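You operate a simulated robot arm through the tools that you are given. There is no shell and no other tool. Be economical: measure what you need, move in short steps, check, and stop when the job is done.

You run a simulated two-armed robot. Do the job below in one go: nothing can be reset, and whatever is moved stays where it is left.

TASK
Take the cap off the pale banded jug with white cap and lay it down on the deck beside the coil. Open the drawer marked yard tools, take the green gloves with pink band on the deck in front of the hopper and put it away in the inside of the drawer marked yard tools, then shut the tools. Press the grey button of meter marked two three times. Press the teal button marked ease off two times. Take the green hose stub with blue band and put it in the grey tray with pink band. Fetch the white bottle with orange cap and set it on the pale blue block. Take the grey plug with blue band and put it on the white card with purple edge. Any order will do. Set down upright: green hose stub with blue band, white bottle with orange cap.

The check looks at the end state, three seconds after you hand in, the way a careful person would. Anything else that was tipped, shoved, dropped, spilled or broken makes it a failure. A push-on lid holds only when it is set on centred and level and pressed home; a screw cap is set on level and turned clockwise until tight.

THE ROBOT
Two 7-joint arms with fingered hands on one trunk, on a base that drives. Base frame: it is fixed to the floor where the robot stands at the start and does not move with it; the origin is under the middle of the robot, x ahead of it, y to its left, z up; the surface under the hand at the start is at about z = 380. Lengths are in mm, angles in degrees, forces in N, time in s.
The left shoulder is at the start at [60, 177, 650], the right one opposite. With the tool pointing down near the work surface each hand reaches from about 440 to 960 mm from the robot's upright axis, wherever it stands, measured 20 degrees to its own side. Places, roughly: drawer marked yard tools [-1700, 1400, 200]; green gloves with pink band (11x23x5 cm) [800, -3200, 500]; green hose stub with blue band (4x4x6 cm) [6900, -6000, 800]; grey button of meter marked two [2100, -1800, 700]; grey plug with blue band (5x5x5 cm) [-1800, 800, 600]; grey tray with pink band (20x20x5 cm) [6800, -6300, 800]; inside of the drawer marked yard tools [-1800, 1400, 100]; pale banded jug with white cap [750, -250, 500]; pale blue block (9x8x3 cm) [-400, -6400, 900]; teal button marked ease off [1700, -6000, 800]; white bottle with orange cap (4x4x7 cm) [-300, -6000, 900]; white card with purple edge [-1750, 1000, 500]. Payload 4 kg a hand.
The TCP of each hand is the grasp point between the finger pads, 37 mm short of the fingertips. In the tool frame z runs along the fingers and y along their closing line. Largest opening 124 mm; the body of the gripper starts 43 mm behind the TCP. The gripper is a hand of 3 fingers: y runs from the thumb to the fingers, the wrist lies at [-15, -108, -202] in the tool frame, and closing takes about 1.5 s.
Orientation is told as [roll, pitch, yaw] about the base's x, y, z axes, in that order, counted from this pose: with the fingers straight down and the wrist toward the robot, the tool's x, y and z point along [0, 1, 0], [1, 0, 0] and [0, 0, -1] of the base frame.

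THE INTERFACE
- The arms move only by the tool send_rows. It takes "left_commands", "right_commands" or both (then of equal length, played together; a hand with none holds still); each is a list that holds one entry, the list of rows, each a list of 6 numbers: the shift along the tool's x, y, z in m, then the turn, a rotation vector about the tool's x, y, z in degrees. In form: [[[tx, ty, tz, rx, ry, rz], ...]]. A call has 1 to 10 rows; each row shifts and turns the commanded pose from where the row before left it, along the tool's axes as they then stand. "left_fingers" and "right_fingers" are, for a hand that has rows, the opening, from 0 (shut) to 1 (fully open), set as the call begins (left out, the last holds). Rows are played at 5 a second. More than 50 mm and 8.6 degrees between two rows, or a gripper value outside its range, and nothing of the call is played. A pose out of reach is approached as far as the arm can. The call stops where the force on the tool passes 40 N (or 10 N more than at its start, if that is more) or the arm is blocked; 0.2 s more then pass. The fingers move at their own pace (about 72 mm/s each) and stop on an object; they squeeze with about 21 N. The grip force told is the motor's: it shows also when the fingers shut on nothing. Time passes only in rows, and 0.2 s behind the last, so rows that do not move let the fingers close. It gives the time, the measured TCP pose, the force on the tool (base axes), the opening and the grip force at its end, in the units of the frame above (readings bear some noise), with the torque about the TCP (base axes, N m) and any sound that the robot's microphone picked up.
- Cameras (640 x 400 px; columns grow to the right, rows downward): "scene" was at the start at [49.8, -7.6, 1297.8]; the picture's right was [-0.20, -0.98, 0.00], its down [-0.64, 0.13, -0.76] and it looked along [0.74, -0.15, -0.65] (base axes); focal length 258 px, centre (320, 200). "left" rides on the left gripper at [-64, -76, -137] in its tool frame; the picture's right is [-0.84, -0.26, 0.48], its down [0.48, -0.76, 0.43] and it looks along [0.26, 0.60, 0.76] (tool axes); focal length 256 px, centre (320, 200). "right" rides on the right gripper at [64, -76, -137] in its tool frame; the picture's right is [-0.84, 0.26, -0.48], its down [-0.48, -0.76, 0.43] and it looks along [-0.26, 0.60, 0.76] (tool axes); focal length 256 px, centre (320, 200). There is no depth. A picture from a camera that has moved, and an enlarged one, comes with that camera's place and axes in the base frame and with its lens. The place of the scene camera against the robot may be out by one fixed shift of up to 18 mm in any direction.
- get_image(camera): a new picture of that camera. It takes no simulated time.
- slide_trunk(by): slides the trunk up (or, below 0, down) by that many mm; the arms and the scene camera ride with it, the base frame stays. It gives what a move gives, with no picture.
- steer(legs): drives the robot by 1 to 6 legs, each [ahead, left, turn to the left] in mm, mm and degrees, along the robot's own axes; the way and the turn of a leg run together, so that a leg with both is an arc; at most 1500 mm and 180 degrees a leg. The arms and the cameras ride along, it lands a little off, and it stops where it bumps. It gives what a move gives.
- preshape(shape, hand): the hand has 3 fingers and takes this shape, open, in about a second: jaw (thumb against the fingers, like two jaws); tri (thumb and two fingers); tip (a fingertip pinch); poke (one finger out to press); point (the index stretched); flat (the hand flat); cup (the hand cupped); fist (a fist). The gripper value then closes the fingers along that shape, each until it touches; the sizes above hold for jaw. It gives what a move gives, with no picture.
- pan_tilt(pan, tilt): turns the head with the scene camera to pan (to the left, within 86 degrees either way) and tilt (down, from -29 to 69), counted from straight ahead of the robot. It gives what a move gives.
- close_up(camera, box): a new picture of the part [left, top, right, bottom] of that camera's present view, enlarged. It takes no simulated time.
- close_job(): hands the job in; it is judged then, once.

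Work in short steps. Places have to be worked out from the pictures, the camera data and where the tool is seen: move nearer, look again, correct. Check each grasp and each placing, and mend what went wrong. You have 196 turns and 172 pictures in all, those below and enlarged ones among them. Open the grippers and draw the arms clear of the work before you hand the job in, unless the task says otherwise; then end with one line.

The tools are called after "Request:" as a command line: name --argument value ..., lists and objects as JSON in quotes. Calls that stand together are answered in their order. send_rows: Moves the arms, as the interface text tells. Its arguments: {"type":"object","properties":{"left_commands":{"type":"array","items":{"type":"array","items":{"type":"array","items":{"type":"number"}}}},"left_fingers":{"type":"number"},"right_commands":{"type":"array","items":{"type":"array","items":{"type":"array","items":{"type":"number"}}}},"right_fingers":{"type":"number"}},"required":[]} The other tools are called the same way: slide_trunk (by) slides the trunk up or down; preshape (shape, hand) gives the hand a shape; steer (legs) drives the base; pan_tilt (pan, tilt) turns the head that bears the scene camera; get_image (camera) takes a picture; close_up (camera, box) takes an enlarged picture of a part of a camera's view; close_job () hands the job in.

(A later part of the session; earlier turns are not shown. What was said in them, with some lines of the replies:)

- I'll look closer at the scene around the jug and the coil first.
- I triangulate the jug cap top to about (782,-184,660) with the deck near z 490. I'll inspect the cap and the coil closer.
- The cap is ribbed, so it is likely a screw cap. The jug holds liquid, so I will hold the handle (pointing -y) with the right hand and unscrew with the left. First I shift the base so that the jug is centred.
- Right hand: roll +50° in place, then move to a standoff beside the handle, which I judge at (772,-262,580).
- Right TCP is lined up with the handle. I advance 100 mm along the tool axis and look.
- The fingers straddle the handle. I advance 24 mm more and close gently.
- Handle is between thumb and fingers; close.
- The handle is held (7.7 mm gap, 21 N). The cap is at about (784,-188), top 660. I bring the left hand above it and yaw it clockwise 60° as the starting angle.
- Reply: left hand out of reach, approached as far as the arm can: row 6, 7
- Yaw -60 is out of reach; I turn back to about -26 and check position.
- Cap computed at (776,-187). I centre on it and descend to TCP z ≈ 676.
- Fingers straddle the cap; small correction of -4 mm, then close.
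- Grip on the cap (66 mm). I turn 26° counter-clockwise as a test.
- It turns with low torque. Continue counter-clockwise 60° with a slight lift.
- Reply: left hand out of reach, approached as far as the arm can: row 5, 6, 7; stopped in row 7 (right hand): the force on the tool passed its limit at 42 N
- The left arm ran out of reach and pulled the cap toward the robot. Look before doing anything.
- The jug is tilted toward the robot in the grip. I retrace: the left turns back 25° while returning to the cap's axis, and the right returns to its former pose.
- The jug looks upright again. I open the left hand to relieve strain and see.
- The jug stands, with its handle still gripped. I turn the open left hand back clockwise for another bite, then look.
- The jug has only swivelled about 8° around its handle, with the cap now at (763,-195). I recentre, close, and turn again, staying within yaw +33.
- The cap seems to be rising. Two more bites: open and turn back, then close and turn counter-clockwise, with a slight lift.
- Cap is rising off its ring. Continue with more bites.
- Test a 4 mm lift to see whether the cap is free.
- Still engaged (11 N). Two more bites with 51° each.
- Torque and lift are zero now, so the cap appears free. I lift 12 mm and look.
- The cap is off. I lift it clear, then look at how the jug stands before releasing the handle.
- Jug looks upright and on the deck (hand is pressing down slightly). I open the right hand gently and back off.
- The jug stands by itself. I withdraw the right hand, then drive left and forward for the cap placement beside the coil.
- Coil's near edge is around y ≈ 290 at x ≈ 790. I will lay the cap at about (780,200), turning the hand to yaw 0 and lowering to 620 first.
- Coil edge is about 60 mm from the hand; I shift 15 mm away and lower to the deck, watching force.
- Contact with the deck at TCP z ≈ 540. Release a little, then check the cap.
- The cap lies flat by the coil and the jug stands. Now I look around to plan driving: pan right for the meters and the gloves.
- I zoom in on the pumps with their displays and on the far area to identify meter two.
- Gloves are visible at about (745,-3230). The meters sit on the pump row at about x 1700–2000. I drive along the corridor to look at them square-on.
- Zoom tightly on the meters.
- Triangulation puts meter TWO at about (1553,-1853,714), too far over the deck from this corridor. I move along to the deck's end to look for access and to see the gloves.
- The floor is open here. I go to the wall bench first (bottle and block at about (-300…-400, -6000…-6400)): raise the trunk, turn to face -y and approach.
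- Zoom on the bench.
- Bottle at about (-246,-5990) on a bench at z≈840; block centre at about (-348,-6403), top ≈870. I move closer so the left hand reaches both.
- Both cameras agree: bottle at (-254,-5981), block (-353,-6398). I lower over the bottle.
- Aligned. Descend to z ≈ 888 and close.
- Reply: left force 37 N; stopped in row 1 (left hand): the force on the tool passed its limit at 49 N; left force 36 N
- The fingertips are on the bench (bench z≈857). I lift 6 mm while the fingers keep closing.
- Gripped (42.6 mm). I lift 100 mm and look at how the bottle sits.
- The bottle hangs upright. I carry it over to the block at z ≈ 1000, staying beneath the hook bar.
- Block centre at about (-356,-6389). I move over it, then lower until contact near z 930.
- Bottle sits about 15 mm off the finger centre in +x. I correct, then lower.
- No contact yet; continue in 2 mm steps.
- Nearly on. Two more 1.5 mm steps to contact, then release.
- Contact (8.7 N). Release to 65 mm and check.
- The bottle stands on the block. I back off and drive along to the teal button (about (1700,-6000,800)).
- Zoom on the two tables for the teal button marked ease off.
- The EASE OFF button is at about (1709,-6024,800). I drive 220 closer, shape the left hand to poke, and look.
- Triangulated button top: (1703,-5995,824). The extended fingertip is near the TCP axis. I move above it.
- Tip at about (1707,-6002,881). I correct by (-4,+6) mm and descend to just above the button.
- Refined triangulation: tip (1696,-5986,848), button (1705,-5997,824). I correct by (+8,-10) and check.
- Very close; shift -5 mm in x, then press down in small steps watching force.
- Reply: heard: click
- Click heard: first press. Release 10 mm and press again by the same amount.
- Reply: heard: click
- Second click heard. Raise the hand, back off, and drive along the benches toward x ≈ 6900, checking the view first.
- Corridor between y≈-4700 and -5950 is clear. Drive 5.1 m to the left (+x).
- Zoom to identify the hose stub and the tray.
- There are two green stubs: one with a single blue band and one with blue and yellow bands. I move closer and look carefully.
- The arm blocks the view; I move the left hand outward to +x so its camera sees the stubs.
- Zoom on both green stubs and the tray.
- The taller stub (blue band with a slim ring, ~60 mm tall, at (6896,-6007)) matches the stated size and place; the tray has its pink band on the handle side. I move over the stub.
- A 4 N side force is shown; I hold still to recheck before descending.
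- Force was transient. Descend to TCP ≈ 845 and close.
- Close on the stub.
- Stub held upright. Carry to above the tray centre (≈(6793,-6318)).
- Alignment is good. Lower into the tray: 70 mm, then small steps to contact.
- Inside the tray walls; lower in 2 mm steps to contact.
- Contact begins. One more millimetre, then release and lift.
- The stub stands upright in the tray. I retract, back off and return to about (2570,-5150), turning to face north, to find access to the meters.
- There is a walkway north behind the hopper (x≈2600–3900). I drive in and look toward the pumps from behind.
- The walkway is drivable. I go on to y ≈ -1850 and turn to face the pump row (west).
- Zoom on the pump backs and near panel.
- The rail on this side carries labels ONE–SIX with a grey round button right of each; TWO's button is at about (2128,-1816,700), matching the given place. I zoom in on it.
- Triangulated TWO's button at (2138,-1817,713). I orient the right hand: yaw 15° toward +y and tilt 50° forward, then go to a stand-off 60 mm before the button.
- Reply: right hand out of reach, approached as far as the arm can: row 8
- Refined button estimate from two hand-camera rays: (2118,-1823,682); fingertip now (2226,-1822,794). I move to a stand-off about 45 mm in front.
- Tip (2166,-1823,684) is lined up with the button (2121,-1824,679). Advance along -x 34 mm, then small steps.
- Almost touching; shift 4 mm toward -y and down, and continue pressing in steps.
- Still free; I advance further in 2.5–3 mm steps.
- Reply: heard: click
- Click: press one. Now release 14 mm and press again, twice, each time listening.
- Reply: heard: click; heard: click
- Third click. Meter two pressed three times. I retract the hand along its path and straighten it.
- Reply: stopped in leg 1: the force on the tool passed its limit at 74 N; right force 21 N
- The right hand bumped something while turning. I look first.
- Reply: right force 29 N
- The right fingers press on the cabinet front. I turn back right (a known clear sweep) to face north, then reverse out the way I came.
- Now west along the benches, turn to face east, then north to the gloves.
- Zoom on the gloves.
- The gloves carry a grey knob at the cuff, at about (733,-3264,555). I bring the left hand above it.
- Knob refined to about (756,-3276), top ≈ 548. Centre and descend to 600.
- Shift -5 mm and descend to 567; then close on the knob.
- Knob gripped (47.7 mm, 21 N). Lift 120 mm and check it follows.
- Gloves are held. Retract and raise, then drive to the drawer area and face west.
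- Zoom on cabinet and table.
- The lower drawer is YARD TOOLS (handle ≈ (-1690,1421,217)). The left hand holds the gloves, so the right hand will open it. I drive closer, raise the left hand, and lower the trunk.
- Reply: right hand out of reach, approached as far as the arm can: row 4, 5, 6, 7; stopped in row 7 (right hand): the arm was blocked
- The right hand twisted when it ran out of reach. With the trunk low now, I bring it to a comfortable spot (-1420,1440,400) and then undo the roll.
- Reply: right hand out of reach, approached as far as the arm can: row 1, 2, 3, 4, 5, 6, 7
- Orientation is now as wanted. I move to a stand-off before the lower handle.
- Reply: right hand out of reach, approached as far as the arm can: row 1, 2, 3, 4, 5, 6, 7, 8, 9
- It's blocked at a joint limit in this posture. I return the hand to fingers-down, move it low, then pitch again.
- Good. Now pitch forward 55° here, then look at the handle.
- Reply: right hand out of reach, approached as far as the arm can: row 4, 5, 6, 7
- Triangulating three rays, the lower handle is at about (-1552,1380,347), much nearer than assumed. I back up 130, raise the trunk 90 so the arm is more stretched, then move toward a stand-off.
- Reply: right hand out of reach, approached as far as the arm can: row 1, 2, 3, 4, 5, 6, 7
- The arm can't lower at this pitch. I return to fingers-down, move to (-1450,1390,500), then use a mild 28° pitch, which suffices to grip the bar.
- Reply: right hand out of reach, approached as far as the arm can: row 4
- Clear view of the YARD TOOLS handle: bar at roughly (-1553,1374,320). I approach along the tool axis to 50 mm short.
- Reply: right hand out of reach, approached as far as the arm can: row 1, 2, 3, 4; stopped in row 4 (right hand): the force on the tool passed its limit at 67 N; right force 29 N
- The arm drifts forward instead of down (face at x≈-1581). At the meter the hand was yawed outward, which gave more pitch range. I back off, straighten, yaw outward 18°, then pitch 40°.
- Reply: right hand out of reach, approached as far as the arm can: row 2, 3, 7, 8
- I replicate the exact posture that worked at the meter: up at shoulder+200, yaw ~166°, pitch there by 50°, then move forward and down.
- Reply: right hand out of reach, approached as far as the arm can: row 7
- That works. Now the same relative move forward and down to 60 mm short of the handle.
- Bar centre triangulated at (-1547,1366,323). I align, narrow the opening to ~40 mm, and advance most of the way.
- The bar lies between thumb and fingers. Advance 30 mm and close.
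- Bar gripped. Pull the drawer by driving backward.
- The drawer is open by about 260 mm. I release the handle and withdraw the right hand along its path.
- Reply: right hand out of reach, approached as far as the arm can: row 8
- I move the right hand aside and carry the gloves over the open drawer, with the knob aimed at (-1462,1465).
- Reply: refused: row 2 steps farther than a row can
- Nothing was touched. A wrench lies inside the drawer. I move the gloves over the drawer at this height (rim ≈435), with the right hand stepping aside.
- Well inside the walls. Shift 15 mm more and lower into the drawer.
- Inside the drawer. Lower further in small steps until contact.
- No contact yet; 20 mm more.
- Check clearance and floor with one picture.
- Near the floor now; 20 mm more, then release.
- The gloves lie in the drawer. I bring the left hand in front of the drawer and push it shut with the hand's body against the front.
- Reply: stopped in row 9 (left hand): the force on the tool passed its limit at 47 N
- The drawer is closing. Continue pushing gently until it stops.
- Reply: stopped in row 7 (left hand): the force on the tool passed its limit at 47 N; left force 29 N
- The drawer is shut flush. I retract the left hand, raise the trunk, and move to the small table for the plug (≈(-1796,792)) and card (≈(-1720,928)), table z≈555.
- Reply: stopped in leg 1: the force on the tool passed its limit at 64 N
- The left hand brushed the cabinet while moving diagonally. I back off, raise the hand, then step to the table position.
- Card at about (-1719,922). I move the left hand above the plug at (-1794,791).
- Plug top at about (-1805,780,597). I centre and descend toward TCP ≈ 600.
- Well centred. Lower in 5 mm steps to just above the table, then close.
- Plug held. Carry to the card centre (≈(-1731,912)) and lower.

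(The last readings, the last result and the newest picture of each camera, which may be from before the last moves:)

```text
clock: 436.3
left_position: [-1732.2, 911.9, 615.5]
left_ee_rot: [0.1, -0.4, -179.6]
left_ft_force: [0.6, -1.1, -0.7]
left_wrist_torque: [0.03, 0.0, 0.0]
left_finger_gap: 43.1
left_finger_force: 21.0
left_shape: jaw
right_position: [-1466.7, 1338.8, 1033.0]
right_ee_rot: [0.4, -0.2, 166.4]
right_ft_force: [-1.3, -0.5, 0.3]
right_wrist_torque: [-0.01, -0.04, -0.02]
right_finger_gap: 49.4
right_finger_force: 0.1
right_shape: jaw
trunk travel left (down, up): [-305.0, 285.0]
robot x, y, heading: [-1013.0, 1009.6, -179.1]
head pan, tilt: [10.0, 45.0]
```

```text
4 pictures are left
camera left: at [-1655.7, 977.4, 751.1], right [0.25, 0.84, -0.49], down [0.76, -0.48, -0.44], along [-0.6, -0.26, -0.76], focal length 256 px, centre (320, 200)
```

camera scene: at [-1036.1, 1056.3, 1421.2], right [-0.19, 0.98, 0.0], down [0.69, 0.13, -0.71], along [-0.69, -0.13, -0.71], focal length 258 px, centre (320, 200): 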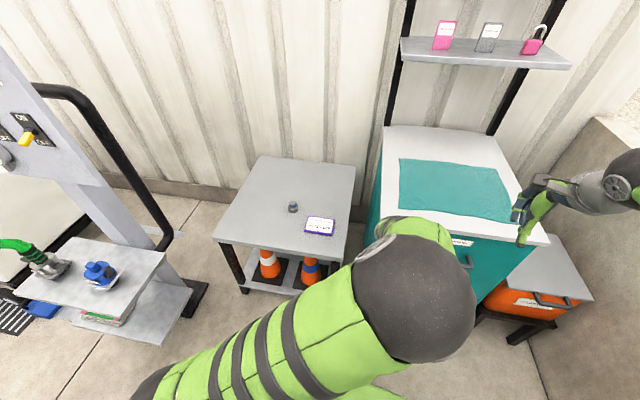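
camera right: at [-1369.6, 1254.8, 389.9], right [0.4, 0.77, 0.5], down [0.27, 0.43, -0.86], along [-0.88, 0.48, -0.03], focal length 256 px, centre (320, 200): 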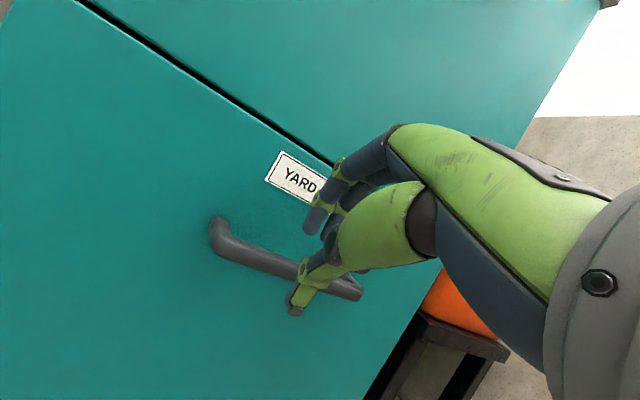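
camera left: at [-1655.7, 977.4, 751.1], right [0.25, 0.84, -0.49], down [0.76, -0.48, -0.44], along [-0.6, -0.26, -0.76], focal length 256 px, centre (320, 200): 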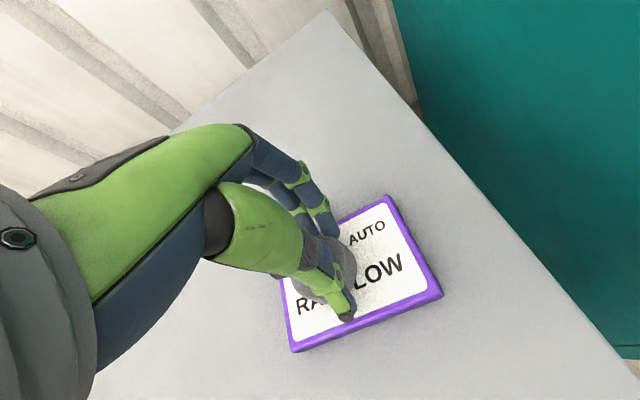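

The plug is over the card centre. Nudge 5 mm and lower to contact.

Request:
send_rows --left_commands '[[[-0.005, 0, 0.002, 0, 0, 0], [0, 0, 0.002, 0, 0, 0], [0, 0, 0.002, 0, 0, 0]]]'

Request:
send_rows --left_commands '[[[0, 0, 0.002, 0, 0, 0], [0, 0, 0.0015, 0, 0, 0]]]'

```text
clock: 437.1
left_position: [-1732.7, 917.0, 610.2]
left_ee_rot: [0.1, -0.5, -179.5]
left_ft_force: [1.3, -0.1, 8.6]
left_wrist_torque: [-0.03, 0.11, 0.02]
left_finger_gap: 43.4
left_finger_force: 20.9
left_shape: jaw
right_position: [-1467.6, 1338.6, 1033.2]
right_ee_rot: [0.4, -0.1, 166.4]
right_ft_force: [0.3, -0.2, 1.1]
right_wrist_torque: [-0.02, -0.01, -0.05]
right_finger_gap: 49.4
right_finger_force: 0.2
right_shape: jaw
trunk travel left (down, up): [-305.0, 285.0]
robot x, y, heading: [-1012.3, 1010.5, -178.9]
head pan, tilt: [10.0, 45.0]
```

```text
clock: 437.7
left_position: [-1733.1, 916.7, 609.4]
left_ee_rot: [0.1, -0.8, -179.6]
left_ft_force: [2.0, -2.1, 26.4]
left_wrist_torque: [-0.04, 0.19, 0.02]
left_finger_gap: 44.1
left_finger_force: 21.2
left_shape: jaw
right_position: [-1466.5, 1338.1, 1032.7]
right_ee_rot: [0.4, -0.2, 166.5]
right_ft_force: [0.3, 0.7, -0.5]
right_wrist_torque: [0.0, -0.02, 0.01]
right_finger_gap: 49.5
right_finger_force: 0.1
right_shape: jaw
trunk travel left (down, up): [-305.0, 285.0]
robot x, y, heading: [-1014.3, 1013.5, -178.8]
head pan, tilt: [10.0, 45.0]
```

Firm contact at TCP ≈ 609. Relax 2 mm, release, and lift.

Request:
send_rows --left_commands '[[[0, 0, -0.0025, 0, 0, 0]]]'

Request:
send_rows --left_commands '[[[0, 0, 0, 0, 0, 0], [0, 0, 0, 0, 0, 0], [0, 0, 0, 0, 0, 0]]]' --left_fingers 0.65

Request:
send_rows --left_commands '[[[0, 0, -0.03, 0, 0, 0], [0, 0, -0.045, 0, 0, 0], [0, 0, -0.045, 0, 0, 0], [0, -0.03, -0.04, 0, 0, 0], [0, -0.045, 0, 0, 0, 0], [0, -0.045, 0, 0, 0, 0], [0, -0.045, 0, 0, 0, 0]]]'

Request:
get_image --camera "left"

```text
clock: 438.1
left_position: [-1732.1, 918.2, 609.1]
left_ee_rot: [0.1, -0.5, -179.6]
left_ft_force: [-4.3, 0.4, 19.0]
left_wrist_torque: [0.0, 0.44, -0.02]
left_finger_gap: 44.4
left_finger_force: 20.8
left_shape: jaw
right_position: [-1466.8, 1339.2, 1034.5]
right_ee_rot: [0.4, -0.1, 166.4]
right_ft_force: [-0.9, 0.0, 0.8]
right_wrist_torque: [-0.01, 0.0, 0.0]
right_finger_gap: 49.5
right_finger_force: 0.2
right_shape: jaw
trunk travel left (down, up): [-305.0, 285.0]
robot x, y, heading: [-1012.9, 1010.9, -179.2]
head pan, tilt: [10.0, 45.0]
```

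```text
clock: 438.9
left_position: [-1731.3, 917.6, 605.8]
left_ee_rot: [0.2, -0.3, -179.6]
left_ft_force: [-0.2, -0.2, 0.7]
left_wrist_torque: [0.02, 0.03, 0.02]
left_finger_gap: 80.3
left_finger_force: 0.0
left_shape: jaw
right_position: [-1466.5, 1338.2, 1031.9]
right_ee_rot: [0.3, -0.2, 166.4]
right_ft_force: [0.3, 0.4, 0.0]
right_wrist_torque: [0.01, -0.03, 0.0]
right_finger_gap: 49.1
right_finger_force: 0.0
right_shape: jaw
trunk travel left (down, up): [-305.0, 285.0]
robot x, y, heading: [-1013.1, 1007.3, -179.1]
head pan, tilt: [10.0, 45.0]
```

```text
clock: 440.5
left_position: [-1564.3, 918.5, 768.3]
left_ee_rot: [0.2, -0.4, -179.6]
left_ft_force: [0.5, -0.8, 0.4]
left_wrist_torque: [0.02, -0.02, 0.02]
left_finger_gap: 80.4
left_finger_force: 0.0
left_shape: jaw
right_position: [-1467.1, 1339.2, 1032.1]
right_ee_rot: [0.4, -0.1, 166.4]
right_ft_force: [0.6, 0.3, 0.6]
right_wrist_torque: [0.03, -0.01, 0.02]
right_finger_gap: 49.4
right_finger_force: 0.0
right_shape: jaw
trunk travel left (down, up): [-305.0, 285.0]
robot x, y, heading: [-1018.1, 1008.2, -179.0]
head pan, tilt: [10.0, 45.0]
```

```text
3 pictures are left
camera left: at [-1488.6, 983.9, 903.7], right [0.25, 0.84, -0.49], down [0.76, -0.48, -0.44], along [-0.6, -0.26, -0.76], focal length 256 px, centre (320, 200)
```

left: 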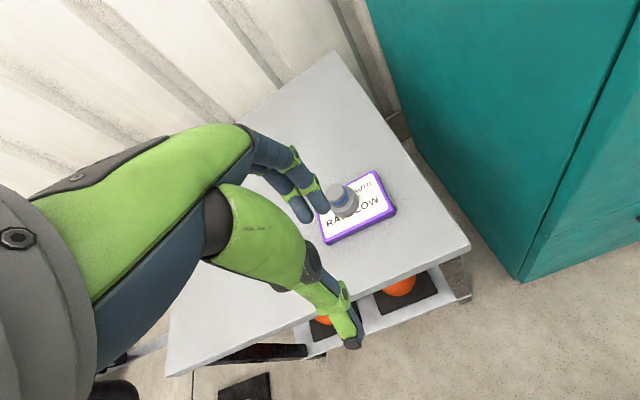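

The plug stands on the card. I back away and check the cabinet and table once more.

Request:
steer --legs '[[-400, 0, 0]]'

Request:
pan_tilt --pan -15 --tilt 35

Request:
close_up --camera "scene" --box '[160, 60, 460, 300]'

```text
clock: 443.0
left_position: [-1164.4, 924.4, 767.2]
left_ee_rot: [0.2, -0.4, -179.6]
left_ft_force: [0.0, -0.3, 0.4]
left_wrist_torque: [0.02, -0.01, 0.01]
left_finger_gap: 80.2
left_finger_force: 0.1
left_shape: jaw
right_position: [-1065.8, 1344.7, 1032.9]
right_ee_rot: [0.5, -0.1, 166.4]
right_ft_force: [-0.3, 0.1, 0.1]
right_wrist_torque: [0.0, -0.01, -0.01]
right_finger_gap: 49.4
right_finger_force: 0.1
right_shape: jaw
trunk travel left (down, up): [-305.0, 285.0]
robot x, y, heading: [-612.3, 1012.8, -178.8]
head pan, tilt: [10.0, 45.0]
```

```text
clock: 443.9
left_position: [-1164.6, 924.9, 766.7]
left_ee_rot: [0.2, -0.4, -179.6]
left_ft_force: [0.0, 0.1, 0.1]
left_wrist_torque: [-0.06, 0.0, 0.0]
left_finger_gap: 80.4
left_finger_force: 0.2
left_shape: jaw
right_position: [-1066.9, 1343.6, 1032.8]
right_ee_rot: [0.4, -0.1, 166.4]
right_ft_force: [-1.1, -0.5, -0.8]
right_wrist_torque: [-0.01, -0.01, -0.01]
right_finger_gap: 49.4
right_finger_force: 0.1
right_shape: jaw
trunk travel left (down, up): [-305.0, 285.0]
robot x, y, heading: [-613.2, 1019.7, -179.2]
head pan, tilt: [-15.0, 35.0]
```

```text
1.67 times, centred on (310, 180) of scene
camera zoom: at [-671.2, 1048.5, 1436.0], right [0.24, 0.97, 0.0], down [0.56, -0.14, -0.82], along [-0.79, 0.2, -0.57], focal length 430 px, centre (337, 233)
```

zoom: 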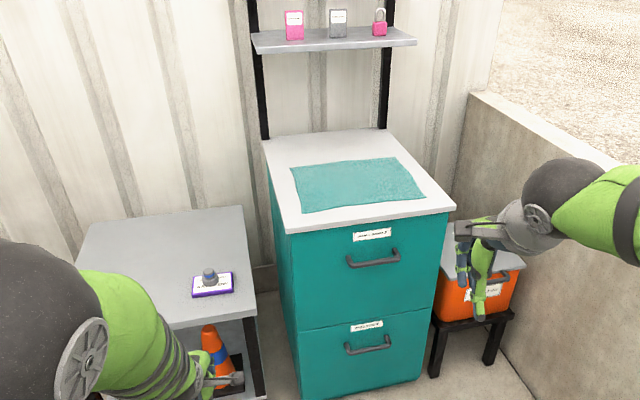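

The drawer is shut and the plug stands on the card. Both grippers are open and clear of the work, so I hand the job in.

Request:
close_job

```text
The job is handed in.
```

I finished every step and handed the job in. During the work I swivelled the open jug slightly and twice bumped cabinets while driving; I saw no damage or spills.
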